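You operate a simulated robot arm through the tools that you are given. There is no shell and no other tool.

Carry out the task below with a simulated robot arm. There is one attempt and no reset: what you move stays moved.

Task
Swap the full grey sack in the holder for the blue one.
Fine: the grey sack stands on the green square; the grey ring ends down on the blue sack; the twisted sack stays. Set down upright: grey sack, blue sack. Where these are worked on the way, their far stop is far enough and under half their travel is too little: grey ring.

It is judged by the outcome, as a careful person would: the job done as asked, and still so three seconds after it is handed in. It fails if anything else is knocked over, pushed out of place, dropped, spilled or broken.

Robot
A 7-joint arm with a two-finger parallel gripper, fixed in place. Base frame: the origin is at the foot of the arm, x ahead of it, y to its left, z up; the work surface is at about z = 0.46. Readings come in m, rad, newtons and seconds.
With the tool pointing down near the work surface it reaches from about 0.14 to 0.66 m from the base axis. Its first joint turns from -2.496 to 2.496 rad. Payload 3 kg.
The tool frame sits at the grasp point between the pads (the TCP): z along the fingers, y along the line on which they close. The tips reach 0.03 m beyond it. Largest opening 0.11 m; finger width 0.02, thickness 0.01; the body of the gripper, 0.048 by 0.112 m, starts 0.055 m behind the TCP.
Orientation is told as [roll, pitch, yaw] about the base's x, y, z axes, in that order, counted from this pose: with the fingers straight down and closing along the base's y, the tool's x points along the base's -x, its y along +y and its z along -z.

Tools
- The arm moves only by the tool arm_command. Its argument "moves" is a list of rows, each a list of 7 numbers: the shift along the tool's x, y, z in m, then the turn, a rotation vector about the tool's x, y, z in rad, then the gripper command, from -1 (shut) to 1 (fully open), values between in proportion. In form: [[tx, ty, tz, wx, wy, wz, grip], ...]. A call has 1 to 20 rows; each row is the pose to reach, as a shift and turn from the pose commanded when the call began, along the tool's axes at that moment. Each row takes 0.2 s and may step no farther than 0.05 m and 0.15 rad from the row before; otherwise, or with a gripper value out of range, the whole call is refused. A pose out of reach is approached as far as the arm can. The call stops where the force on the tool passes 40 N (or 10 N more than at its start, if that is more) or the arm is blocked; 0.2 s more then pass. The fingers move at their own pace (about 0.153 m/s each) and stop on an object; they squeeze with about 27 N. The grip force told is the motor's: it shows also when the fingers shut on nothing. Time passes only in rows, and 0.2 s behind the last, so rows that repeat a pose let the fingers close. The reply holds the time, the measured pose of the TCP, the force on the tool along the base axes, the opening and the grip force, in the units named above and with some noise, with the torque about the TCP (base axes, N m) and any sound that the robot's microphone picked up.
- Cameras (640 x 400 px; columns grow to the right, rows downward): "scene" is fixed at [0.0506, -0.4972, 1.1607]; the picture's right is [-1.00, 0.03, 0.00], its down [0.02, 0.85, -0.53] and it looks along [-0.01, -0.53, -0.85] (base axes); focal length 214 px, centre (320, 200). "wrist" rides on the gripper at [0.072, 0.017, -0.103] in the tool frame; the picture's right is [-0.23, 0.97, 0.00], its down [-0.76, -0.18, -0.62] and it looks along [-0.61, -0.14, 0.78] (tool axes); focal length 222 px, centre (320, 200).
- snapshot(camera): a new picture of that camera. It takes no simulated time.
- lift_body(by): slides the trunk up (or, below 0, down) by that many m; the arm rides with it, the base frame stays. It gives what a move gives, with no picture.
- pixel_to_xyz(camera, pixels): there is no depth. For up to 12 entries [column, row, z] of the newest picture of that camera ("zoom" is the newest enlarged one), the place [x, y] in the base frame at which the ray of that pixel passes the height z, good to about 0.002 m. It takes no simulated time.
- inspect(camera, box): a new picture of the part [left, top, right, bottom] of that camera's present view, enlarged. It takes no simulated time.
- finish_job(): hands the job in; it is judged then, once.

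Unless the task says otherwise, let go and move clear before handing in.

The tools are called after "Call:" as a command line: name --pt "numbers of a row" for each row, then --argument value for the rest, lists and objects as JSON in quotes. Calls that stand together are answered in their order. arm_command: Moves the arm, as the interface text tells. Its arguments: {"type":"object","properties":{"moves":{"type":"array","items":{"type":"array","items":{"type":"number"}}}},"required":["moves"]} The other tools are called the same way: lift_body (by) slides the trunk up or down; snapshot (camera) takes a picture; pixel_to_xyz (camera, pixels) gives the place at which the rays of pixels pass given heights; inspect (camera, box) takes an enlarged picture of a part of a camera's view; finish_job () hands the job in.

At the start:

```text
clock: 0.0
eef_pos: [0.4263, -0.2078, 1.3736]
orientation: [-0.001, 0.0, -0.001]
force: [-0.2, 0.4, -0.3]
wrist_torque: [0.01, -0.01, 0.0]
gripper_width: 0.1101
finger_force: 0.0
trunk travel left (down, up): [-0.358, 0.132]
```

scene: 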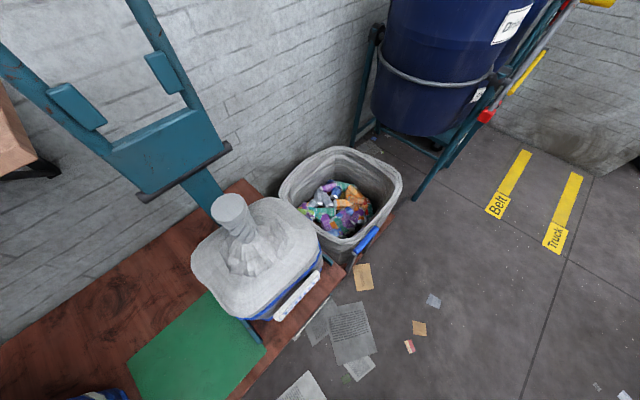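
wrist: 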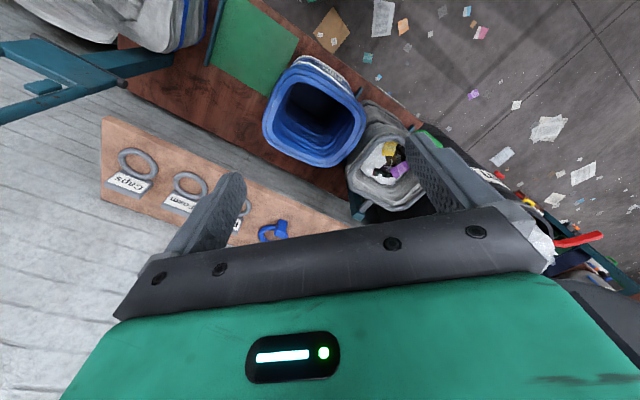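

The scene picture shows a grey twisted sack at about (245,250), an open grey sack or bin at (340,200), and a green square at (195,345). The wrist picture shows a blue sack at (315,110), a grey bag at (385,165) and rings on a board at (135,165), so I'll enlarge these parts before moving.

Call:
inspect --camera "scene" --box '[100, 120, 440, 400]'

Call:
inspect --camera "wrist" --box '[80, 0, 480, 260]'

Call:
inspect --camera "scene" --box '[0, 0, 340, 210]'

```text
1.43 times, centred on (270, 260) of scene
```

zoom: 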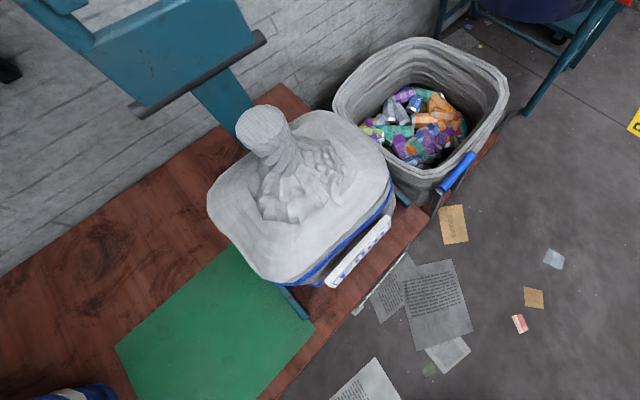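

```text
1.54 times, centred on (280, 130) of wrist
```

zoom: 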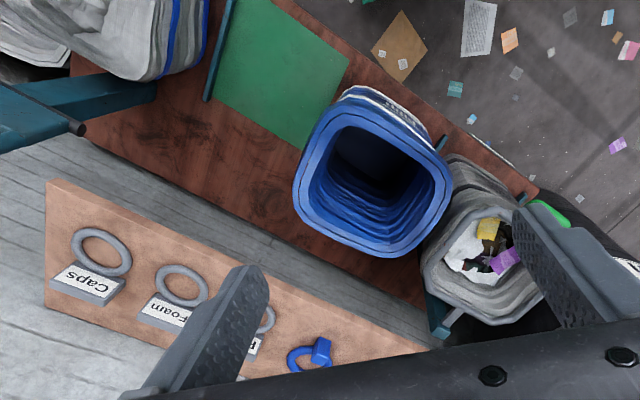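

```text
1.88 times, centred on (170, 105) of scene
```

zoom: 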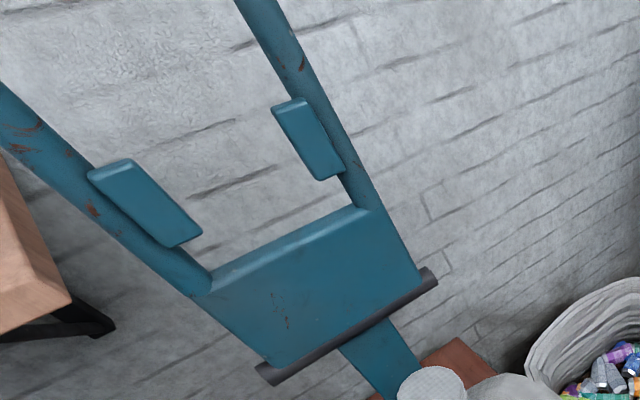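

The wrist zoom shows the row along the wooden bench: twisted sack, green square, open blue sack, then a grey sack with rubbish in it at (385,165), partly hidden by the finger. I'll slide toward +y, staying high, to see that holder.

Call:
arm_command --pt "0 0.04 0 0 0 0 1" --pt "0 0.08 0 0 0 0 1" --pt "0 0.12 0 0 0 0 1" --pt "0 0.16 0 0 0 0 1" --pt "0 0.2 0 0 0 0 1"

Call:
snapshot --camera "wrist"

```text
clock: 1.2
eef_pos: [0.4254, -0.0078, 1.3732]
orientation: [0.001, 0.0, 0.0]
force: [0.5, -0.2, -0.5]
wrist_torque: [0.05, 0.02, -0.01]
gripper_width: 0.1101
finger_force: 0.1
trunk travel left (down, up): [-0.358, 0.132]
```

```text
taken
```

wrist: 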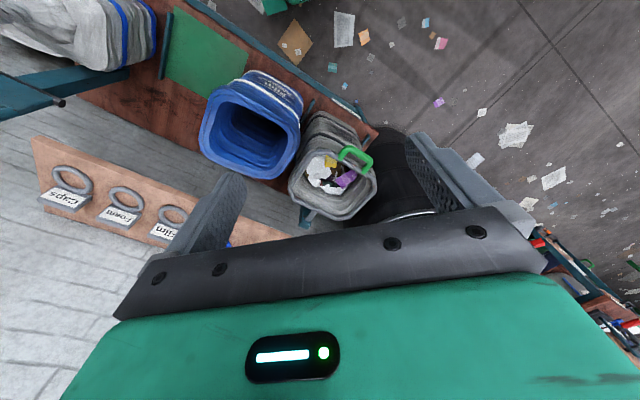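

The grey sack at (330,180) has something green on its rim and a black drum beside it. I'll enlarge both ends of the row.

Call:
inspect --camera "wrist" --box '[190, 50, 450, 230]'

Call:
inspect --camera "wrist" --box '[0, 0, 240, 160]'

Call:
inspect --camera "scene" --box '[180, 130, 420, 330]'

Call:
inspect --camera "scene" --box '[340, 0, 640, 200]'

```text
2.22 times, centred on (320, 140) of wrist
```

zoom: 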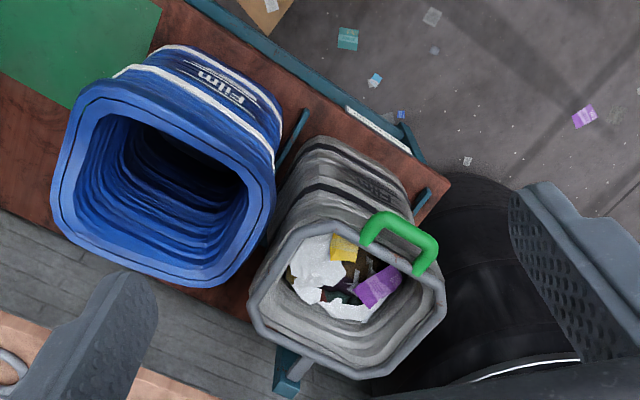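

```text
2.50 times, centred on (120, 80) of wrist
```

zoom: 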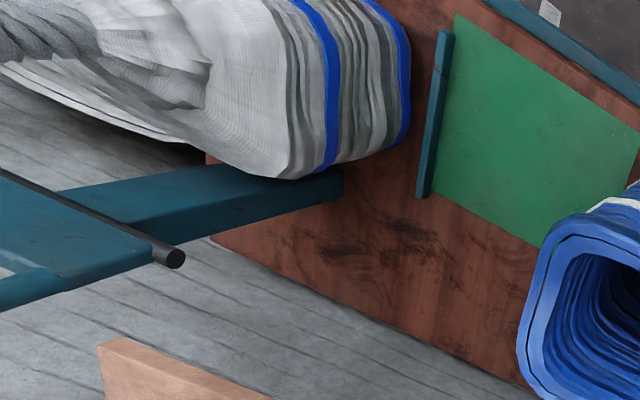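

```text
2.00 times, centred on (300, 230) of scene
```

zoom: 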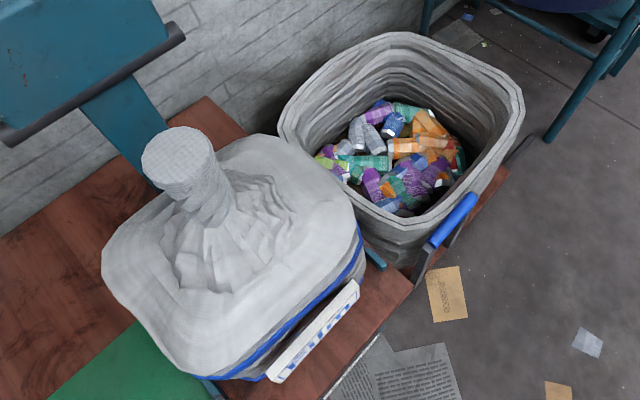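

```text
2.00 times, centred on (490, 100) of scene
```

zoom: 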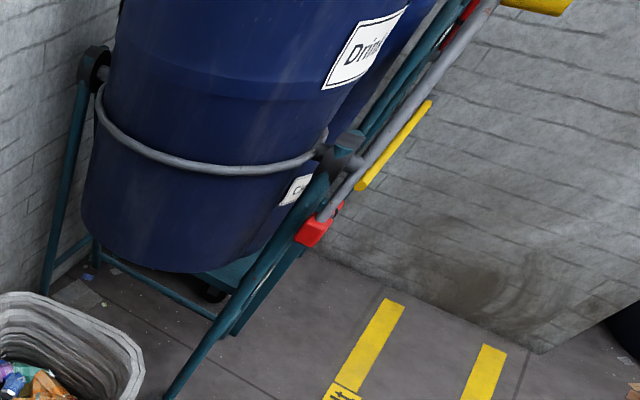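

The full grey sack with the "Film" band sits in a teal holder under an eight-sided grey ring with a green handle. The blue sack next to it is open, and the sack of cans and the twisted sack must not be touched. I'll zoom again and measure points at several heights.

Call:
inspect --camera "wrist" --box '[190, 50, 450, 230]'

Call:
pixel_to_xyz --camera "zoom" --pixels '[[450, 185, 0.46], [160, 5, 0.46], [255, 300, 0.75], [440, 290, 0.75], [335, 222, 0.75], [340, 375, 0.75], [400, 240, 0.75], [60, 180, 0.75], [270, 170, 0.75], [190, 285, 0.75], [95, 85, 0.75], [290, 375, 0.6]]'

```text
2.22 times, centred on (320, 140) of wrist
```

zoom: 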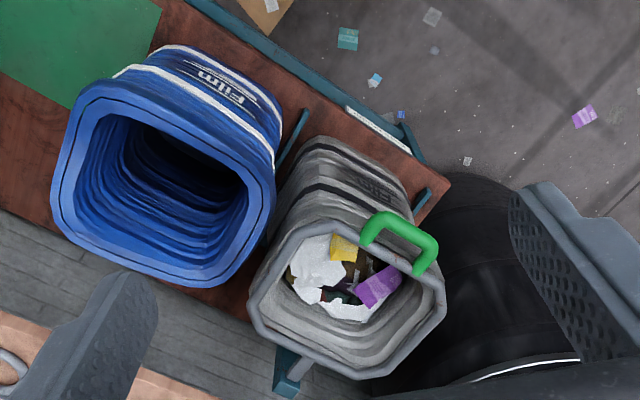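

```text
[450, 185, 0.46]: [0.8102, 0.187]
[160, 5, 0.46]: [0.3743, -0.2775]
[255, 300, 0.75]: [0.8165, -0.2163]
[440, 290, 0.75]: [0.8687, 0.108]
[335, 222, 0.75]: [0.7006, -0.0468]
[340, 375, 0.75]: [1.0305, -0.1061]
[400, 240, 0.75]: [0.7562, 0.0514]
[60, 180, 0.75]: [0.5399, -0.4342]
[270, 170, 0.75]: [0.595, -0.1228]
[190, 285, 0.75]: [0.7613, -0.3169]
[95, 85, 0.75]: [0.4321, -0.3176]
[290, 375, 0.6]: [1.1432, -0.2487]
```

Comparing this view with the first puts the rims at roughly z = 0.8 to 0.9, with the grey ring near (0.75, -0.08). I'll go forward, still high, to look down on the ring, its hinge and its handle.

Call:
arm_command --pt "-0.04 0 0.0 0 0 0 1" --pt "-0.08 0 0.0 0 0 0 1" --pt "-0.12 0 0 0 0 0 1" --pt "-0.16 0 0 0 0 0 1"

Call:
snapshot --camera "wrist"

```text
clock: 2.2
eef_pos: [0.5706, -0.0073, 1.3316]
orientation: [0.0, 0.0, 0.001]
force: [0.8, -0.5, -1.4]
wrist_torque: [0.0, 0.06, -0.01]
gripper_width: 0.1099
finger_force: 0.0
out of reach, approached as far as the arm can: row 2, 3, 4
trunk travel left (down, up): [-0.358, 0.132]
```

```text
taken
```

wrist: 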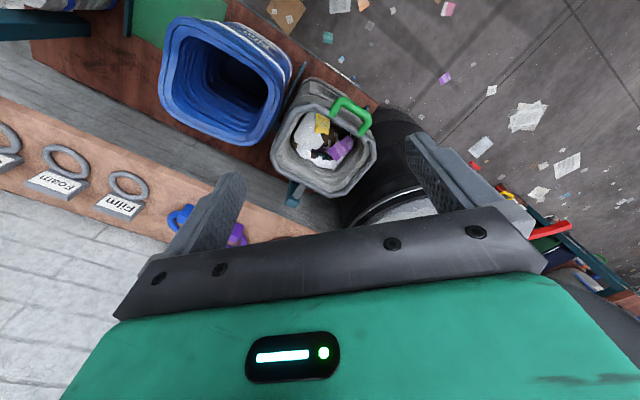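

The arm is at the edge of its reach at this height, and the ring with the green handle shows at (325,140). I'll lower by 0.15 m, which keeps the fingers well above the rims, to get closer.

Call:
arm_command --pt "0 0 0.04 0 0 0 1" --pt "0 0 0.08 0 0 0 1" --pt "0 0 0.12 0 0 0 1" --pt "0 0 0.15 0 0 0 1"

Call:
snapshot --camera "wrist"

Call:
inspect --camera "wrist" --box '[200, 30, 460, 210]'

```text
clock: 3.2
eef_pos: [0.5677, -0.0073, 1.1826]
orientation: [0.0, 0.003, -0.001]
force: [0.4, 0.2, -0.5]
wrist_torque: [-0.01, 0.02, -0.02]
gripper_width: 0.1099
finger_force: 0.1
trunk travel left (down, up): [-0.358, 0.132]
```

```text
taken
```

wrist: 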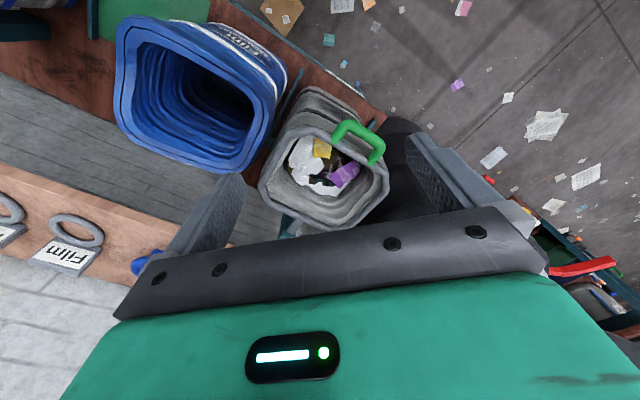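

```text
2.22 times, centred on (330, 120) of wrist
```

zoom: 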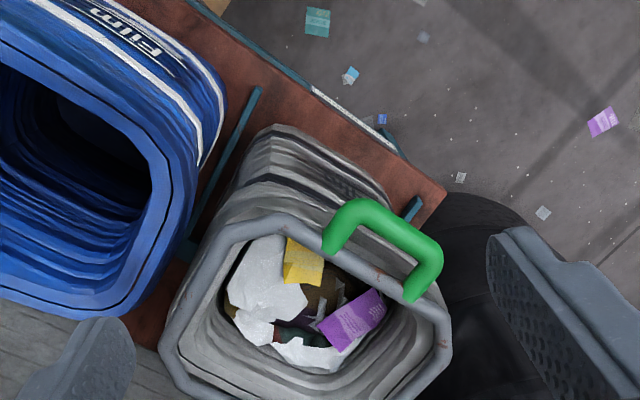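

This view is nearly along the earlier line of sight, so depth is poorly determined. I'll move sideways toward -y at the same height for a proper second view.

Call:
arm_command --pt "0 -0.05 0 0 0 0 1" --pt "0 -0.1 0 0 0 0 1" --pt "0 -0.15 0 0 0 0 1" --pt "0 -0.2 0 0 0 0 1"

Call:
snapshot --camera "wrist"

Call:
inspect --camera "wrist" --box '[250, 30, 510, 210]'

```text
clock: 4.2
eef_pos: [0.5695, -0.207, 1.1837]
orientation: [-0.001, 0.0, -0.001]
force: [-0.1, 0.4, -0.1]
wrist_torque: [-0.03, -0.01, 0.0]
gripper_width: 0.1101
finger_force: 0.1
trunk travel left (down, up): [-0.358, 0.132]
```

```text
taken
```

wrist: 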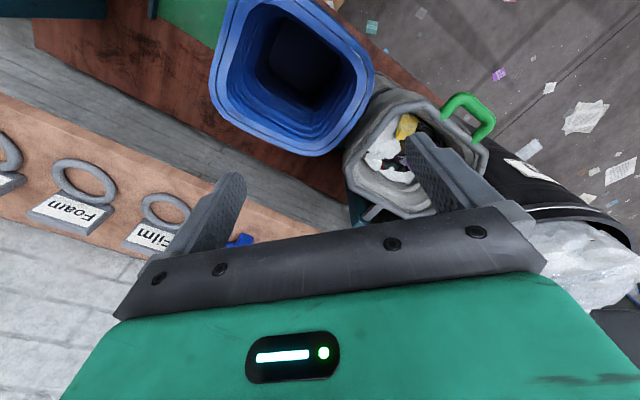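

```text
2.22 times, centred on (380, 120) of wrist
```

zoom: 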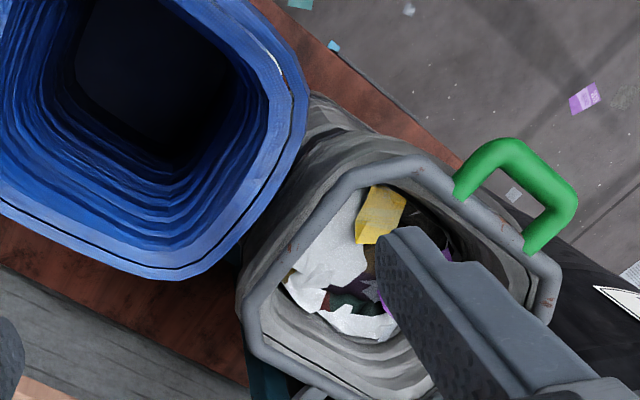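

Comparing this view with the last one gives the ring and handle a height of about z = 0.88. The handle feet are near (0.68,-0.01) and (0.75,0.06), so the row of sacks runs at 45 degrees with the handle facing me. The blue rim is also about 0.87. I'll turn the tool 45 degrees so the fingers close across the row and look along it from in front.

Call:
arm_command --pt "0.018 0.04 0.01 0 0 -0.131 1" --pt "0.037 0.08 0.02 0 0 -0.262 1" --pt "0.055 0.12 0.03 0 0 -0.393 1" --pt "0.073 0.16 0.04 0 0 -0.524 1" --pt "0.092 0.2 0.05 0 0 -0.655 1" --pt "0.11 0.24 0.06 0 0 -0.785 1"

Call:
snapshot --camera "wrist"

```text
clock: 5.6
eef_pos: [0.4571, 0.031, 1.1234]
orientation: [0.001, 0.0, 0.789]
force: [-0.7, 0.0, 0.4]
wrist_torque: [0.05, 0.04, -0.02]
gripper_width: 0.1101
finger_force: 0.1
trunk travel left (down, up): [-0.358, 0.132]
```

```text
taken
```

wrist: 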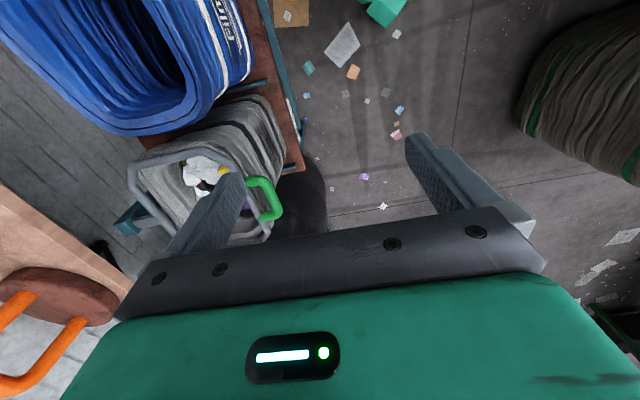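

Now the view runs along the row: ring around (215,190), green handle at (265,200), and a teal bracket at (130,220) that is probably the hinge. I'll zoom in there.

Call:
inspect --camera "wrist" --box '[90, 60, 330, 250]'

Call:
inspect --camera "wrist" --box '[0, 0, 300, 150]'

```text
2.11 times, centred on (210, 155) of wrist
```

zoom: 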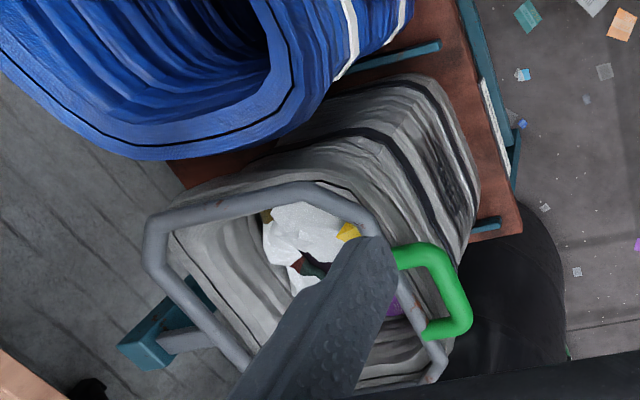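

```text
2.13 times, centred on (150, 75) of wrist
```

zoom: 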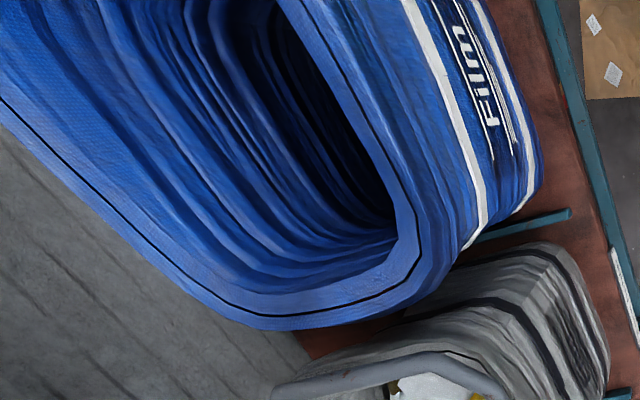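

The ring is hinged at the far side on the teal bracket, and the handle bar faces me. I'll get the handle's position from this view at three candidate heights.

Call:
pixel_to_xyz --camera "wrist" --pixels '[[267, 177.7, 0.87], [267, 177.7, 0.89], [279.8, 212.8, 0.87], [279.8, 212.8, 0.89], [274, 197.6, 0.87], [274, 197.6, 0.89], [245.7, 184.4, 0.88], [258.5, 218, 0.88], [128, 170, 0.87], [128, 222, 0.85], [293, 150, 0.46], [225, 70, 0.46]]'

```text
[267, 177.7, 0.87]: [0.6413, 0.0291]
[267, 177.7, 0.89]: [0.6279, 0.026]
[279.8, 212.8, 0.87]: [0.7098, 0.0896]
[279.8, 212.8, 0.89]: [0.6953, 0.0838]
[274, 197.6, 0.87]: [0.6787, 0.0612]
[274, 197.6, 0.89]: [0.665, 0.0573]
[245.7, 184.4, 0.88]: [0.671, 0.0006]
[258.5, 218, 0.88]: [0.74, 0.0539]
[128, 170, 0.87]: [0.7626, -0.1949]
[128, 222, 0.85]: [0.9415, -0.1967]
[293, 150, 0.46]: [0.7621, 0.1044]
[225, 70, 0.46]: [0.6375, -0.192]
```

Both views agree: the outer bar of the handle is centred near (0.669, 0.058, 0.88). I'll move to about 0.15 m above it to check its shape before gripping.

Call:
arm_command --pt "-0.028 -0.022 0.015 0 0 0 1" --pt "-0.056 -0.044 0.03 0 0 0 1" --pt "-0.085 -0.066 0.046 0 0 0 1" --pt "-0.113 -0.087 0.062 0 0 0 1" --pt "-0.141 -0.109 0.078 0 0 0 1" --pt "-0.169 -0.131 0.093 0 0 0 1"

Call:
snapshot --camera "wrist"

Call:
inspect --camera "wrist" --box '[220, 20, 440, 180]'

```text
clock: 7.0
eef_pos: [0.6713, 0.058, 1.028]
orientation: [0.0, 0.0, 0.787]
force: [0.1, 0.2, 0.2]
wrist_torque: [0.03, -0.02, 0.0]
gripper_width: 0.11
finger_force: 0.0
trunk travel left (down, up): [-0.358, 0.132]
```

```text
taken
```

wrist: 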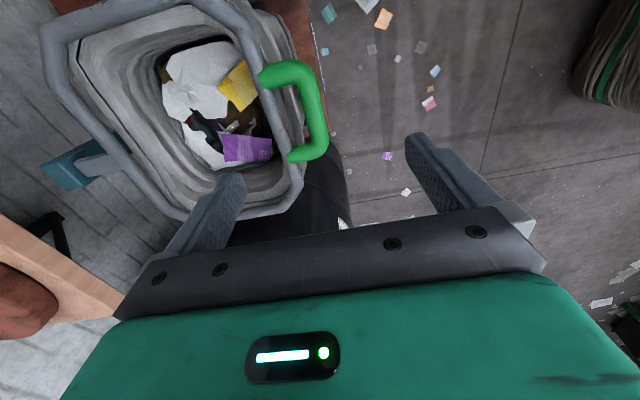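

```text
2.50 times, centred on (330, 100) of wrist
```

zoom: 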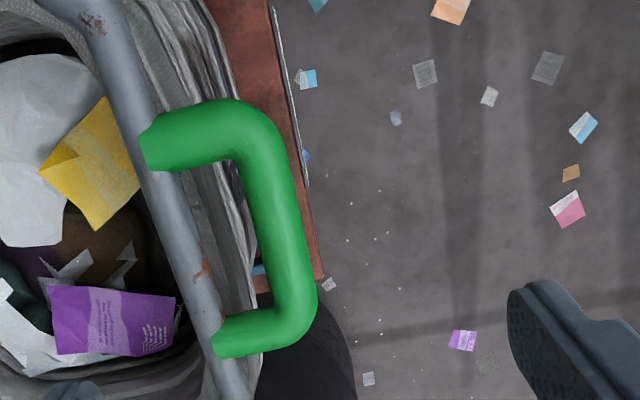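

The handle is a thick bar (zoom (278,230)) with a gap of roughly one bar width to the ring (zoom x of about 195 to 250). I'll measure these exactly.

Call:
pixel_to_xyz --camera "zoom" --pixels '[[278, 230, 0.88], [250, 235, 0.88], [306, 225, 0.88], [197, 245, 0.88], [160, 145, 0.88], [228, 335, 0.88], [90, 0, 0.88], [215, 360, 0.88], [262, 150, 0.88], [296, 290, 0.88], [130, 30, 0.88], [240, 340, 0.88]]'

```text
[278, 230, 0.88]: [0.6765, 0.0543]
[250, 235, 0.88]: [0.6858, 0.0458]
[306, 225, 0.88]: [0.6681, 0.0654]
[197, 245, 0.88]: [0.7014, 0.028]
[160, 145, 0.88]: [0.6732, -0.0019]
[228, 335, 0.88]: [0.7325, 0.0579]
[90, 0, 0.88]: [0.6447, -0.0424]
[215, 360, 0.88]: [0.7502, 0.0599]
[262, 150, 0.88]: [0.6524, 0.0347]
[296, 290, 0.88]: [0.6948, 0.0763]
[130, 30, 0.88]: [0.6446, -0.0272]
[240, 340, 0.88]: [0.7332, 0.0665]
```

The bar is centred at (0.6765, 0.0543), about 0.024 m thick, with a gap of about 0.024 m to the ring. I'll close the fingers to about 0.037 m and come down to just above the handle, then check before going astride it.

Call:
arm_command --pt "-0.0015 -0.0064 0.03 0 0 0 -0.33" --pt "-0.0015 -0.0064 0.06 0 0 0 -0.33" --pt "-0.0015 -0.0064 0.085 0 0 0 -0.33" --pt "-0.0015 -0.0064 0.085 0 0 0 -0.33"

Call:
snapshot --camera "wrist"

Call:
inspect --camera "wrist" --box '[210, 60, 430, 220]'

```text
clock: 8.0
eef_pos: [0.676, 0.0567, 0.9449]
orientation: [0.003, -0.001, 0.784]
force: [-0.2, 0.2, -1.2]
wrist_torque: [-0.03, -0.01, 0.01]
gripper_width: 0.0368
finger_force: 0.1
trunk travel left (down, up): [-0.358, 0.132]
```

```text
taken
```

wrist: 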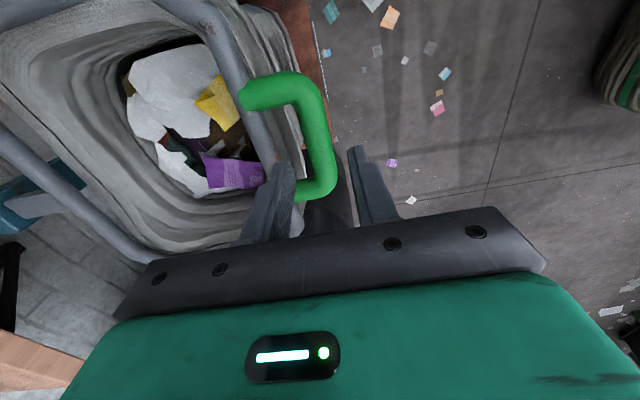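

```text
2.50 times, centred on (320, 140) of wrist
```

zoom: 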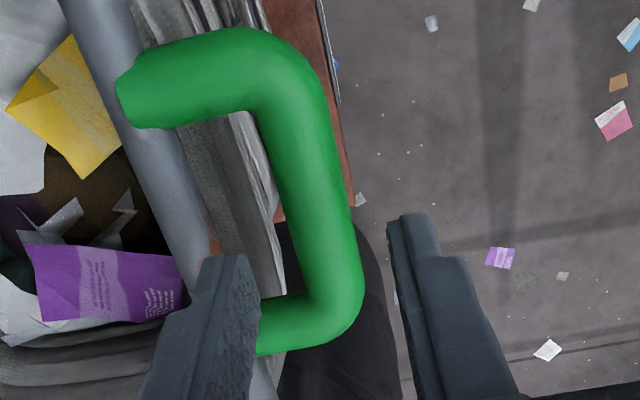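

The fingers are above the handle. I'll check that the inner finger will drop into the gap between ring edge and bar.

Call:
pixel_to_xyz --camera "zoom" --pixels '[[283, 200, 0.88], [350, 195, 0.88], [205, 215, 0.88], [270, 150, 0.88], [335, 145, 0.88], [185, 160, 0.88], [232, 256, 0.915], [405, 215, 0.915], [310, 60, 0.88], [350, 320, 0.88], [283, 250, 0.83]]'

```text
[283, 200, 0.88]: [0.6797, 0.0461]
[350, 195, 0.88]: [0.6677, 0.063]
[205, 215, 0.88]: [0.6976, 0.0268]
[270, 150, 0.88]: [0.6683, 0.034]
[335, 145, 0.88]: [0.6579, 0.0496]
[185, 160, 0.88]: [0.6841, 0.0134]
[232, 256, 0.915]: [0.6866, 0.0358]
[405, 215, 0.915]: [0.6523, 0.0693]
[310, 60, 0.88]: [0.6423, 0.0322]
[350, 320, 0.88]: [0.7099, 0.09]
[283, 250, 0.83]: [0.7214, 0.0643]
```

The bar spans v = 0.428 to 0.448 and the ring edge is at 0.474. The inner finger will occupy about 0.456 to 0.466, so it fits. I'll go down and close.

Call:
arm_command --pt "0 0 0.02 0 0 0 -0.33" --pt "0 0 0.04 0 0 0 -0.33" --pt "0 0 0.054 0 0 0 -0.33" --pt "0 0 0.054 0 0 0 -1" --pt "0 0 0.054 0 0 0 -1" --pt "0 0 0.054 0 0 0 -1"

Call:
inspect --camera "wrist" --box '[210, 60, 430, 220]'

```text
clock: 9.4
eef_pos: [0.677, 0.0545, 0.891]
orientation: [0.0, 0.0, 0.785]
force: [15.6, -20.4, 7.6]
wrist_torque: [-0.82, -0.06, 0.06]
gripper_width: 0.0217
finger_force: 44.9
trunk travel left (down, up): [-0.358, 0.132]
```

```text
2.50 times, centred on (320, 140) of wrist
```

zoom: 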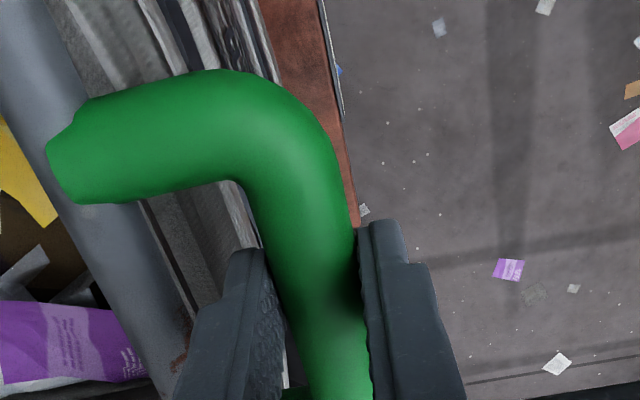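

The handle is gripped (width 0.0217 m). From two views the hinge lies near v = 0.77, z = 0.88, a radius of about 0.33 m. I'll swing it up the first 0.3 rad along that arc, watching the forces.

Call:
arm_command --pt "0 -0.0025 -0.0165 -0.05 0 0 -1" --pt "0 -0.0037 -0.033 -0.1 0 0 -1" --pt "0 -0.0057 -0.049 -0.15 0 0 -1" --pt "0 -0.0086 -0.0656 -0.2 0 0 -1"

Call:
snapshot --camera "wrist"

```text
clock: 10.4
eef_pos: [0.6826, 0.0473, 0.9559]
orientation: [0.201, -0.001, 0.782]
force: [22.9, -23.1, -10.3]
wrist_torque: [-0.77, -0.41, 0.01]
gripper_width: 0.0215
finger_force: 45.1
trunk travel left (down, up): [-0.358, 0.132]
```

```text
taken
```

wrist: 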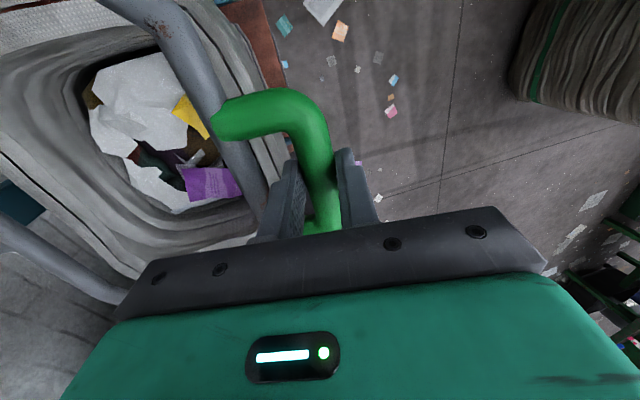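

The ring lifts freely and the reading fits the hinge estimate. I tilted the fingers the wrong way for reach, so from here I'll keep following the arc while letting the round bar turn in the grip, so that the fingers come to point forward.

Call:
arm_command --pt "0 -0.0047 -0.0328 0.15 0 0 -1" --pt "0 -0.0081 -0.0647 0.29 0 0 -1"

Call:
snapshot --camera "wrist"

```text
clock: 11.0
eef_pos: [0.6938, 0.037, 1.0198]
orientation: [-0.089, 0.001, 0.788]
force: [-9.2, 3.0, 0.9]
wrist_torque: [0.95, -0.37, 0.13]
gripper_width: 0.0219
finger_force: 44.9
trunk travel left (down, up): [-0.358, 0.132]
```

```text
taken
```

wrist: 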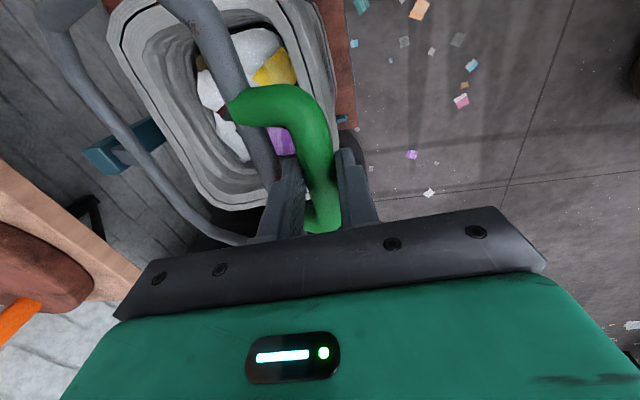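

The bar now turns in the grip, forces are low, and the sack mouth is coming clear of the ring. I'll continue along the arc with a slightly larger radius.

Call:
arm_command --pt "0 -0.013 -0.033 0.145 0 0 -1" --pt "0 -0.0319 -0.0622 0.29 0 0 -1"

```text
clock: 11.6
eef_pos: [0.7153, 0.0163, 1.0824]
orientation: [-0.381, 0.003, 0.785]
force: [-2.5, -0.2, -2.9]
wrist_torque: [0.63, 0.03, 0.15]
gripper_width: 0.0215
finger_force: 45.3
trunk travel left (down, up): [-0.358, 0.132]
```

Forces stay near zero, and three points now fix the radius at about 0.358 m (hinge v = 0.80). I'll continue to about 0.97 rad.

Call:
arm_command --pt "0 -0.029 -0.0182 0.145 0 0 -1" --pt "0 -0.0593 -0.0342 0.29 0 0 -1" --pt "0 -0.0911 -0.0467 0.435 0 0 -1" --pt "0 -0.1242 -0.0556 0.58 0 0 -1"

Call:
snapshot --camera "wrist"

Call:
snapshot --camera "scene"

```text
clock: 12.6
eef_pos: [0.7851, -0.0521, 1.1754]
orientation: [-0.954, 0.004, 0.782]
force: [7.0, -12.3, -31.4]
wrist_torque: [0.46, 0.24, 0.09]
gripper_width: 0.0215
finger_force: 45.0
trunk travel left (down, up): [-0.358, 0.132]
```

```text
taken
```

wrist: 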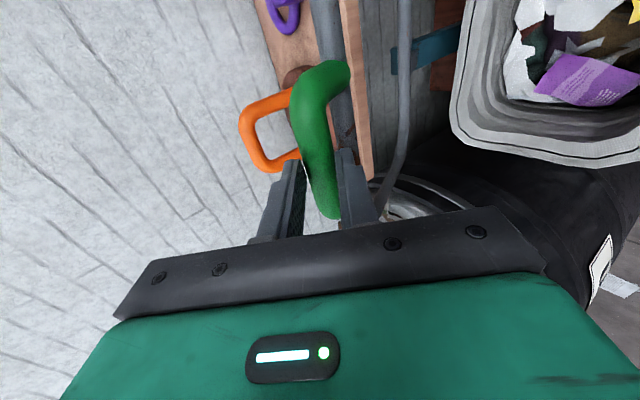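

```text
taken
```

scene: 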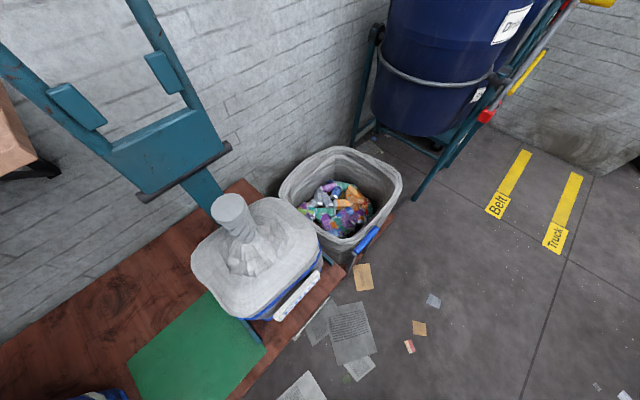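

The readings now fit a hinge at v = 0.756, z = 0.894 with a radius of 0.314 m, and the ring is about 61 degrees up. I'll carry on along the corrected arc.

Call:
arm_command --pt "0 -0.0235 0.0238 0.13 0 0 -1" --pt "0 -0.048 0.0417 0.26 0 0 -1"

Call:
snapshot --camera "wrist"

```text
clock: 13.2
eef_pos: [0.8276, -0.0919, 1.196]
orientation: [-1.221, 0.001, 0.786]
force: [-1.4, 0.8, 0.1]
wrist_torque: [0.04, 0.06, -0.03]
gripper_width: 0.0002
finger_force: 37.4
trunk travel left (down, up): [-0.358, 0.132]
```

```text
taken
```

wrist: 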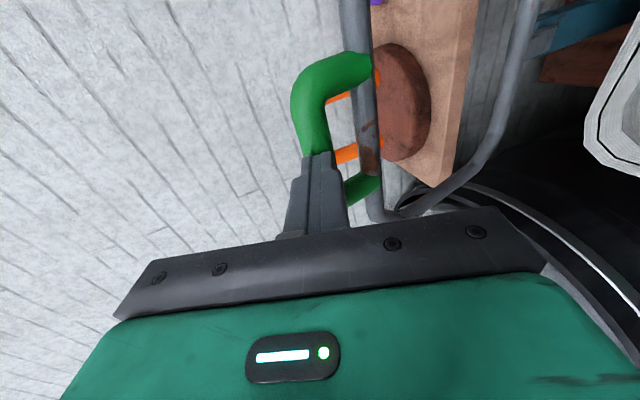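

The fingers have shut on nothing (width 0.0002 m), so the bar slipped out, yet the handle is still up at (320,100). I'll hold still for a moment and see whether the ring stays.

Call:
arm_command --pt "0 0 0 0 0 0 -1" --pt "0 0 0 0 0 0 -1"

Call:
snapshot --camera "wrist"

Call:
inspect --camera "wrist" --box '[240, 20, 480, 220]'

```text
clock: 13.8
eef_pos: [0.8268, -0.093, 1.1972]
orientation: [-1.219, 0.0, 0.785]
force: [-0.5, 1.2, 1.1]
wrist_torque: [-0.01, -0.04, -0.02]
gripper_width: 0.0001
finger_force: 37.5
trunk travel left (down, up): [-0.358, 0.132]
```

```text
taken
```

wrist: 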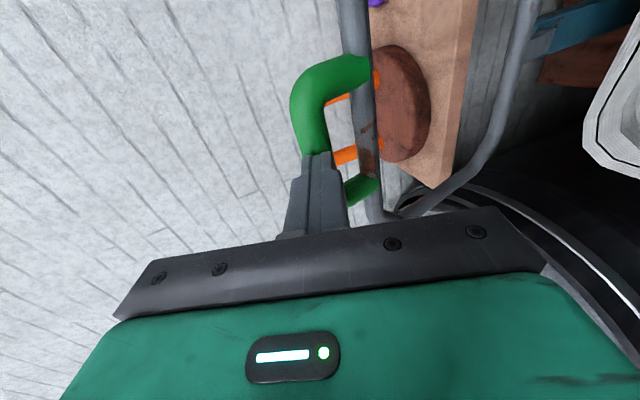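

```text
2.00 times, centred on (360, 120) of wrist
```

zoom: 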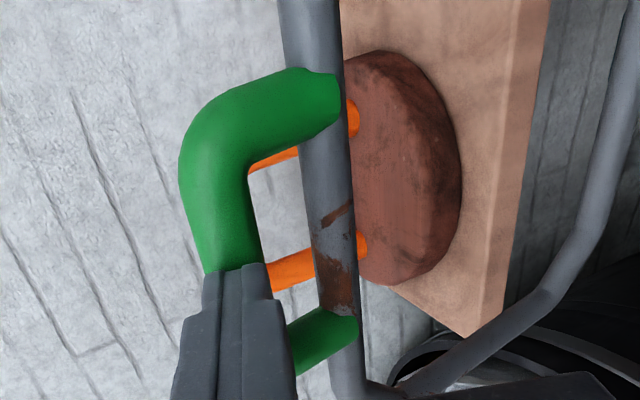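

The ring is standing up by itself at roughly 75 degrees, with no load on the fingers. I'll push the handle bar gently farther back with the shut fingertips to reach its stop, a little at a time.

Call:
arm_command --pt "0 -0.006 0.014 0 0 0 -1" --pt "0 -0.012 0.0275 0 0 0 -1" --pt "0 -0.0177 0.0414 0 0 0 -1"

Call:
snapshot --camera "wrist"

```text
clock: 14.6
eef_pos: [0.8594, -0.1239, 1.1973]
orientation: [-1.219, 0.003, 0.786]
force: [0.3, 0.2, -0.3]
wrist_torque: [-0.01, -0.03, -0.03]
gripper_width: 0.0
finger_force: 37.9
trunk travel left (down, up): [-0.358, 0.132]
```

```text
taken
```

wrist: 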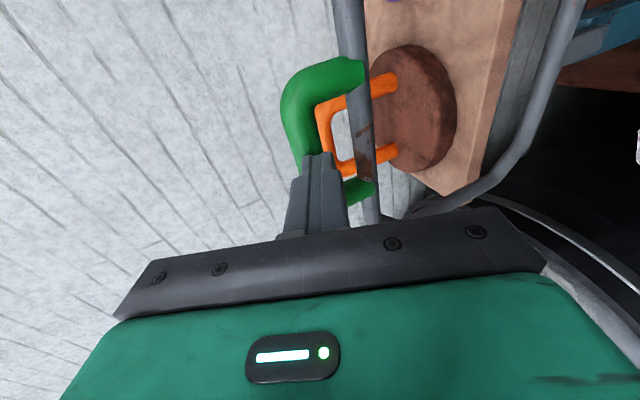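

There's no contact yet, so the ring lies farther back than I reckoned. I'll ease forward a bit more.

Call:
arm_command --pt "0 -0.006 0.014 0 0 0 -1" --pt "0 -0.012 0.0275 0 0 0 -1" --pt "0 -0.0177 0.0414 0 0 0 -1"

Call:
snapshot --camera "wrist"

Call:
inspect --camera "wrist" --box '[240, 20, 480, 220]'

```text
clock: 15.4
eef_pos: [0.8906, -0.1584, 1.2002]
orientation: [-1.218, 0.001, 0.782]
force: [0.2, -0.1, -0.4]
wrist_torque: [0.02, -0.02, -0.03]
gripper_width: 0.0
finger_force: 37.9
trunk travel left (down, up): [-0.358, 0.132]
```

```text
taken
```

wrist: 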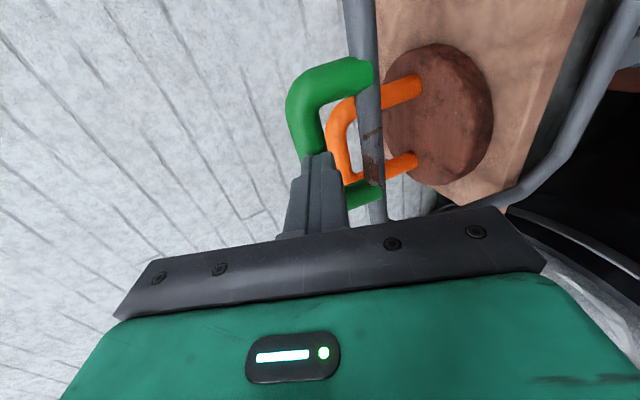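

```text
2.00 times, centred on (360, 120) of wrist
```

zoom: 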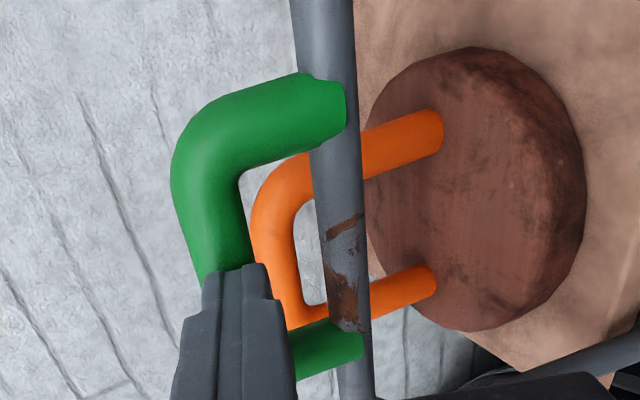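

The handle keeps the same place in the picture as I advance, so the ring is moving with my fingertips at almost no force and is now about upright. I'll push on carefully toward its stop.

Call:
arm_command --pt "0 -0.006 0.014 0 0 0 -1" --pt "0 -0.012 0.0275 0 0 0 -1"

Call:
snapshot --camera "wrist"

Call:
inspect --camera "wrist" --box '[240, 20, 480, 220]'

```text
clock: 15.9
eef_pos: [0.9014, -0.164, 1.2035]
orientation: [-1.217, 0.0, 0.788]
force: [-26.1, 13.0, 5.2]
wrist_torque: [0.0, 0.16, -0.4]
gripper_width: 0.0001
finger_force: 37.4
trunk travel left (down, up): [-0.358, 0.132]
stopped in row 2: the force on the tool passed its limit at 58 N (the readings are from after the stop); the commanded pose is now the measured one
```

```text
taken
```

wrist: 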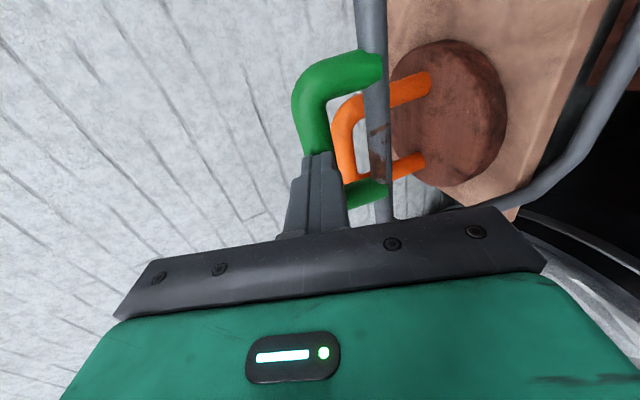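

```text
2.00 times, centred on (360, 120) of wrist
```

zoom: 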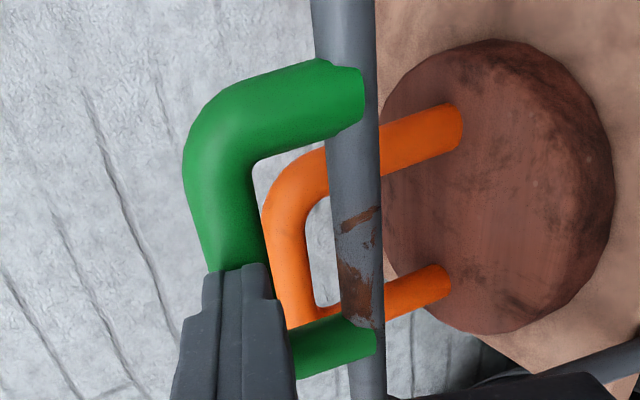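

The fingers met firm resistance at v of about 0.78, with the ring slightly past upright, which should be its stop. I'll back off along the fingers and check that it stays open.

Call:
arm_command --pt "0 0 -0.03 0 0 0 -1" --pt "0 0 -0.07 0 0 0 -1" --pt "0 0 -0.11 0 0 0 -1" --pt "0 0 -0.15 0 0 0 -1"

Call:
snapshot --camera "wrist"

```text
clock: 16.9
eef_pos: [0.8029, -0.0702, 1.2541]
orientation: [-1.214, 0.002, 0.789]
force: [-0.4, -1.4, -1.0]
wrist_torque: [0.0, -0.01, 0.02]
gripper_width: 0.0
finger_force: 36.8
trunk travel left (down, up): [-0.358, 0.132]
```

```text
taken
```

wrist: 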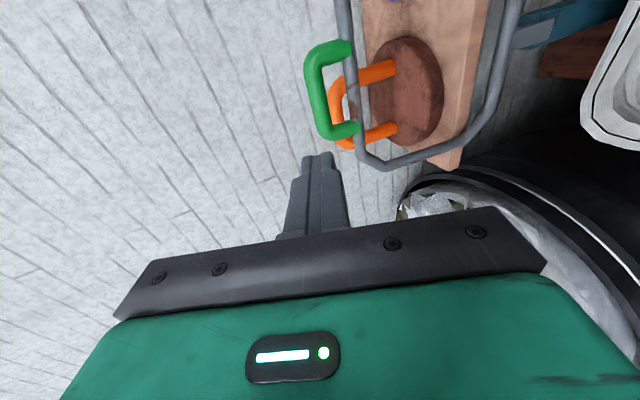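

The ring stays open, and the grey sack's mouth shows at (620,90). I'll bring the tool back to point straight down in front of the sack and look at it.

Call:
arm_command --pt "0.0067 0.0129 -0.019 -0.136 0 0 0" --pt "0.0133 0.0257 -0.0379 -0.271 0 0 0" --pt "0.02 0.0386 -0.0569 -0.407 0 0 1" --pt "0.0267 0.0515 -0.0758 -0.542 0 0 1" --pt "0.0333 0.0643 -0.0948 -0.678 0 0 1" --pt "0.04 0.0772 -0.1137 -0.813 0 0 1" --pt "0.0467 0.0901 -0.1327 -0.949 0 0 1" --pt "0.0533 0.1029 -0.1516 -1.084 0 0 1" --pt "0.06 0.1158 -0.1706 -1.22 0 0 1"

Call:
snapshot --camera "wrist"

Call:
inspect --camera "wrist" --box '[0, 40, 340, 250]'

```text
clock: 18.9
eef_pos: [0.6202, 0.0304, 1.2031]
orientation: [0.006, 0.004, 0.791]
force: [0.5, 1.0, 0.0]
wrist_torque: [-0.01, 0.0, -0.02]
gripper_width: 0.1101
finger_force: 0.1
trunk travel left (down, up): [-0.358, 0.132]
```

```text
taken
```

wrist: 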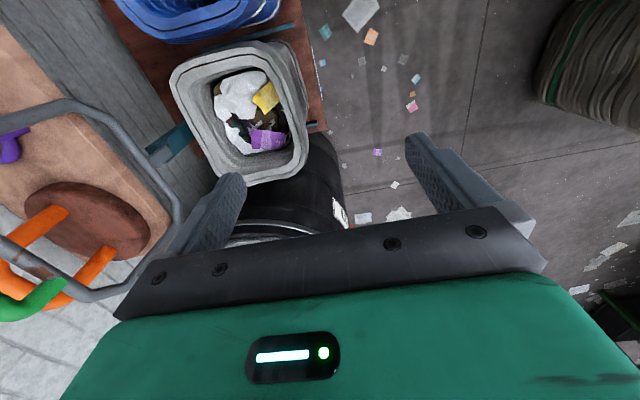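

```text
1.88 times, centred on (170, 145) of wrist
```

zoom: 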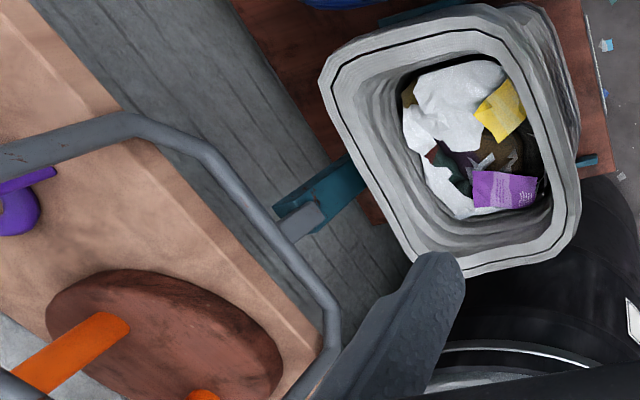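

The grey sack is now free of the ring, and its rim is a soft band around (250,110). I'll measure the rim's corners, its wall thickness and its height.

Call:
pixel_to_xyz --camera "zoom" --pixels '[[322, 75, 0.87], [495, 8, 0.87], [580, 230, 0.87], [425, 272, 0.87], [552, 130, 0.87], [515, 140, 0.87], [372, 180, 0.87], [400, 40, 0.87], [500, 260, 0.87], [295, 215, 0.87], [320, 335, 1.15]]'

```text
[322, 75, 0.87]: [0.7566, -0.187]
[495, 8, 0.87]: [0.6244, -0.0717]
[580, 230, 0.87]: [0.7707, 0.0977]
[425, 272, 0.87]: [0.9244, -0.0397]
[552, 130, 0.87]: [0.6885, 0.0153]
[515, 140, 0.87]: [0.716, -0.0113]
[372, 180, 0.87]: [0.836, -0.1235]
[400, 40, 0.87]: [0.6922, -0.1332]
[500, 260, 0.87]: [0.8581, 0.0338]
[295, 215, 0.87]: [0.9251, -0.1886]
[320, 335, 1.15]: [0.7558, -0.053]
```

The rim spans about u 0.39–0.62 and v 0.48–0.675, and the middle of its front edge is near (0.69,0.015). Before gripping I'll measure the green square from the scene view.

Call:
snapshot --camera "scene"

Call:
pixel_to_xyz --camera "scene" --pixels '[[207, 291, 0.46], [266, 347, 0.46], [127, 362, 0.46], [240, 370, 0.46], [150, 335, 0.46], [195, 345, 0.46], [145, 399, 0.46], [247, 330, 0.46], [324, 268, 0.46], [242, 180, 0.46], [0, 345, 0.46]]'

Call:
inspect --camera "scene" --box '[60, 240, 300, 400]'

```text
taken
```

scene: 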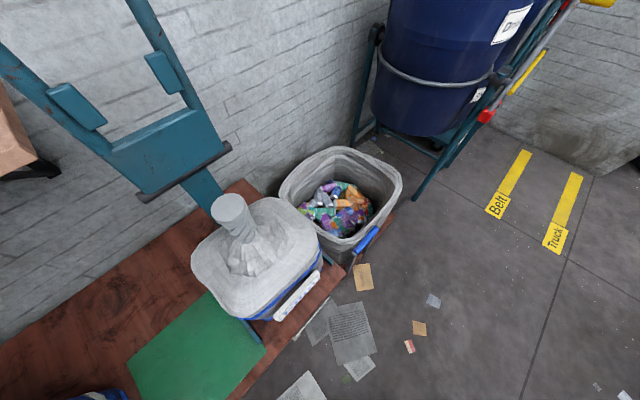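

```text
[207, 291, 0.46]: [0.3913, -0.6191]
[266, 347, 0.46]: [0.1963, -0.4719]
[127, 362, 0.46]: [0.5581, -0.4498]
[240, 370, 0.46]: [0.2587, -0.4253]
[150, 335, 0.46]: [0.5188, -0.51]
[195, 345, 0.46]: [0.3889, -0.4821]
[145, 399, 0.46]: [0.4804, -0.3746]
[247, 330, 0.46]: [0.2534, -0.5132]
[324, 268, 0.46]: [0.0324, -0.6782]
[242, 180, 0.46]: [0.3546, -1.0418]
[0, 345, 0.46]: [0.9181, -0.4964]
```

```text
2.50 times, centred on (180, 320) of scene
```

zoom: 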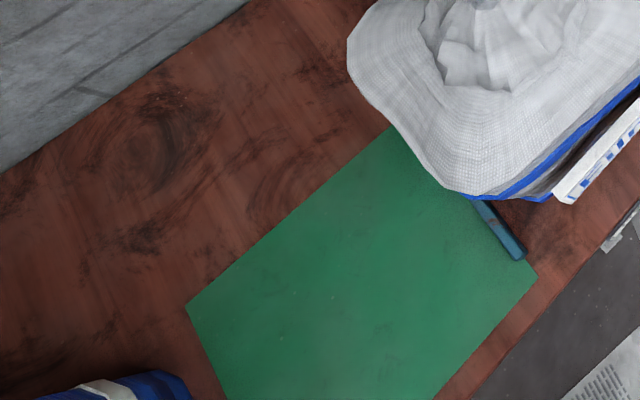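

The green square is centred near u = -0.058, v = 0.59, that is about (0.376, -0.458). Next I'll come down above the middle of the grey sack's front rim and look before gripping it.

Call:
arm_command --pt "-0.009 -0.015 0.045 0 0 0 1" --pt "-0.018 -0.03 0.09 0 0 0 1" --pt "-0.028 -0.046 0.135 0 0 0 1" --pt "-0.038 -0.062 0.18 0 0 0 0.3" --pt "-0.047 -0.078 0.225 0 0 0 0.3" --pt "-0.047 -0.078 0.233 0 0 0 0.3"

Call:
snapshot --camera "wrist"

Call:
inspect --camera "wrist" --box '[150, 40, 430, 220]'

```text
clock: 20.3
eef_pos: [0.708, 0.0082, 0.969]
orientation: [0.006, 0.005, 0.788]
force: [0.2, -0.4, -0.3]
wrist_torque: [-0.01, 0.04, -0.02]
gripper_width: 0.0714
finger_force: 0.1
trunk travel left (down, up): [-0.358, 0.132]
```

```text
taken
```

wrist: 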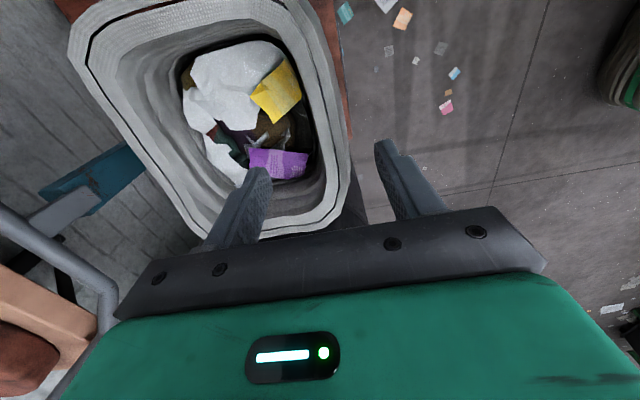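

```text
2.22 times, centred on (290, 130) of wrist
```

zoom: 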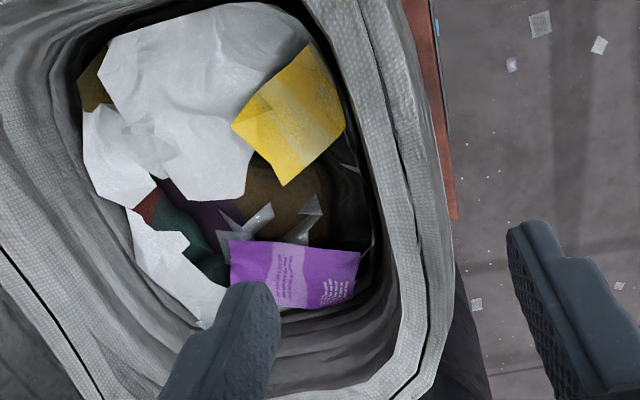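

The fingers straddle the front lip (zoom x of about 370 to 435). I'll measure the lip near here to centre on it.

Call:
pixel_to_xyz --camera "zoom" --pixels '[[345, 60, 0.87], [405, 50, 0.87], [380, 150, 0.87], [430, 140, 0.87], [400, 230, 0.87], [450, 220, 0.87], [365, 150, 0.85], [430, 300, 0.87], [370, 30, 0.87], [395, 125, 0.87]]'

```text
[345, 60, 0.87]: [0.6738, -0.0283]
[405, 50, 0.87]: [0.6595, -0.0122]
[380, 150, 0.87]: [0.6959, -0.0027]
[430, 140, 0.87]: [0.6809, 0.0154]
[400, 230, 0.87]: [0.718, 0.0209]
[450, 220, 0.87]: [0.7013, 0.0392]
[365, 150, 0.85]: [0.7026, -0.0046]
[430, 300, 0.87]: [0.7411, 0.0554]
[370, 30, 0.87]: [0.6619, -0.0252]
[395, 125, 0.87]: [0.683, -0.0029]
```

The lip runs from v = 0.469 to 0.494, so I'll shift to v = 0.482, go down to z of about 0.845 and close on it.

Call:
arm_command --pt "0 0.013 0.03 0 0 0 0.3" --pt "0 0.013 0.06 0 0 0 0.3" --pt "0 0.013 0.09 0 0 0 0.3" --pt "0 0.013 0.108 0 0 0 0.3" --pt "0 0.013 0.124 0 0 0 0.3"

Call:
inspect --camera "wrist" --box '[150, 40, 430, 220]'

```text
clock: 21.5
eef_pos: [0.6975, 0.0201, 0.8461]
orientation: [0.006, 0.001, 0.787]
force: [-0.3, 0.1, 0.4]
wrist_torque: [0.01, 0.0, 0.01]
gripper_width: 0.0715
finger_force: 0.0
trunk travel left (down, up): [-0.358, 0.132]
```

```text
2.22 times, centred on (290, 130) of wrist
```

zoom: 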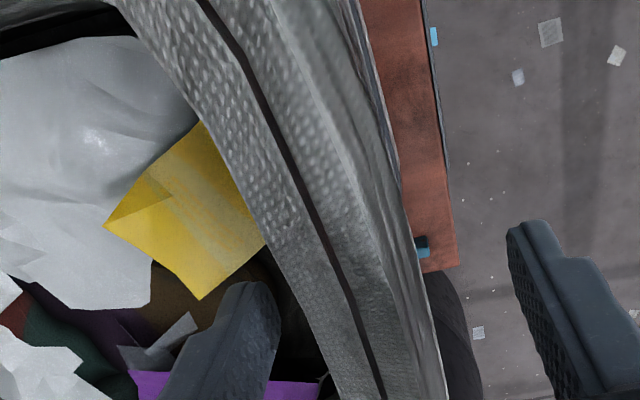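

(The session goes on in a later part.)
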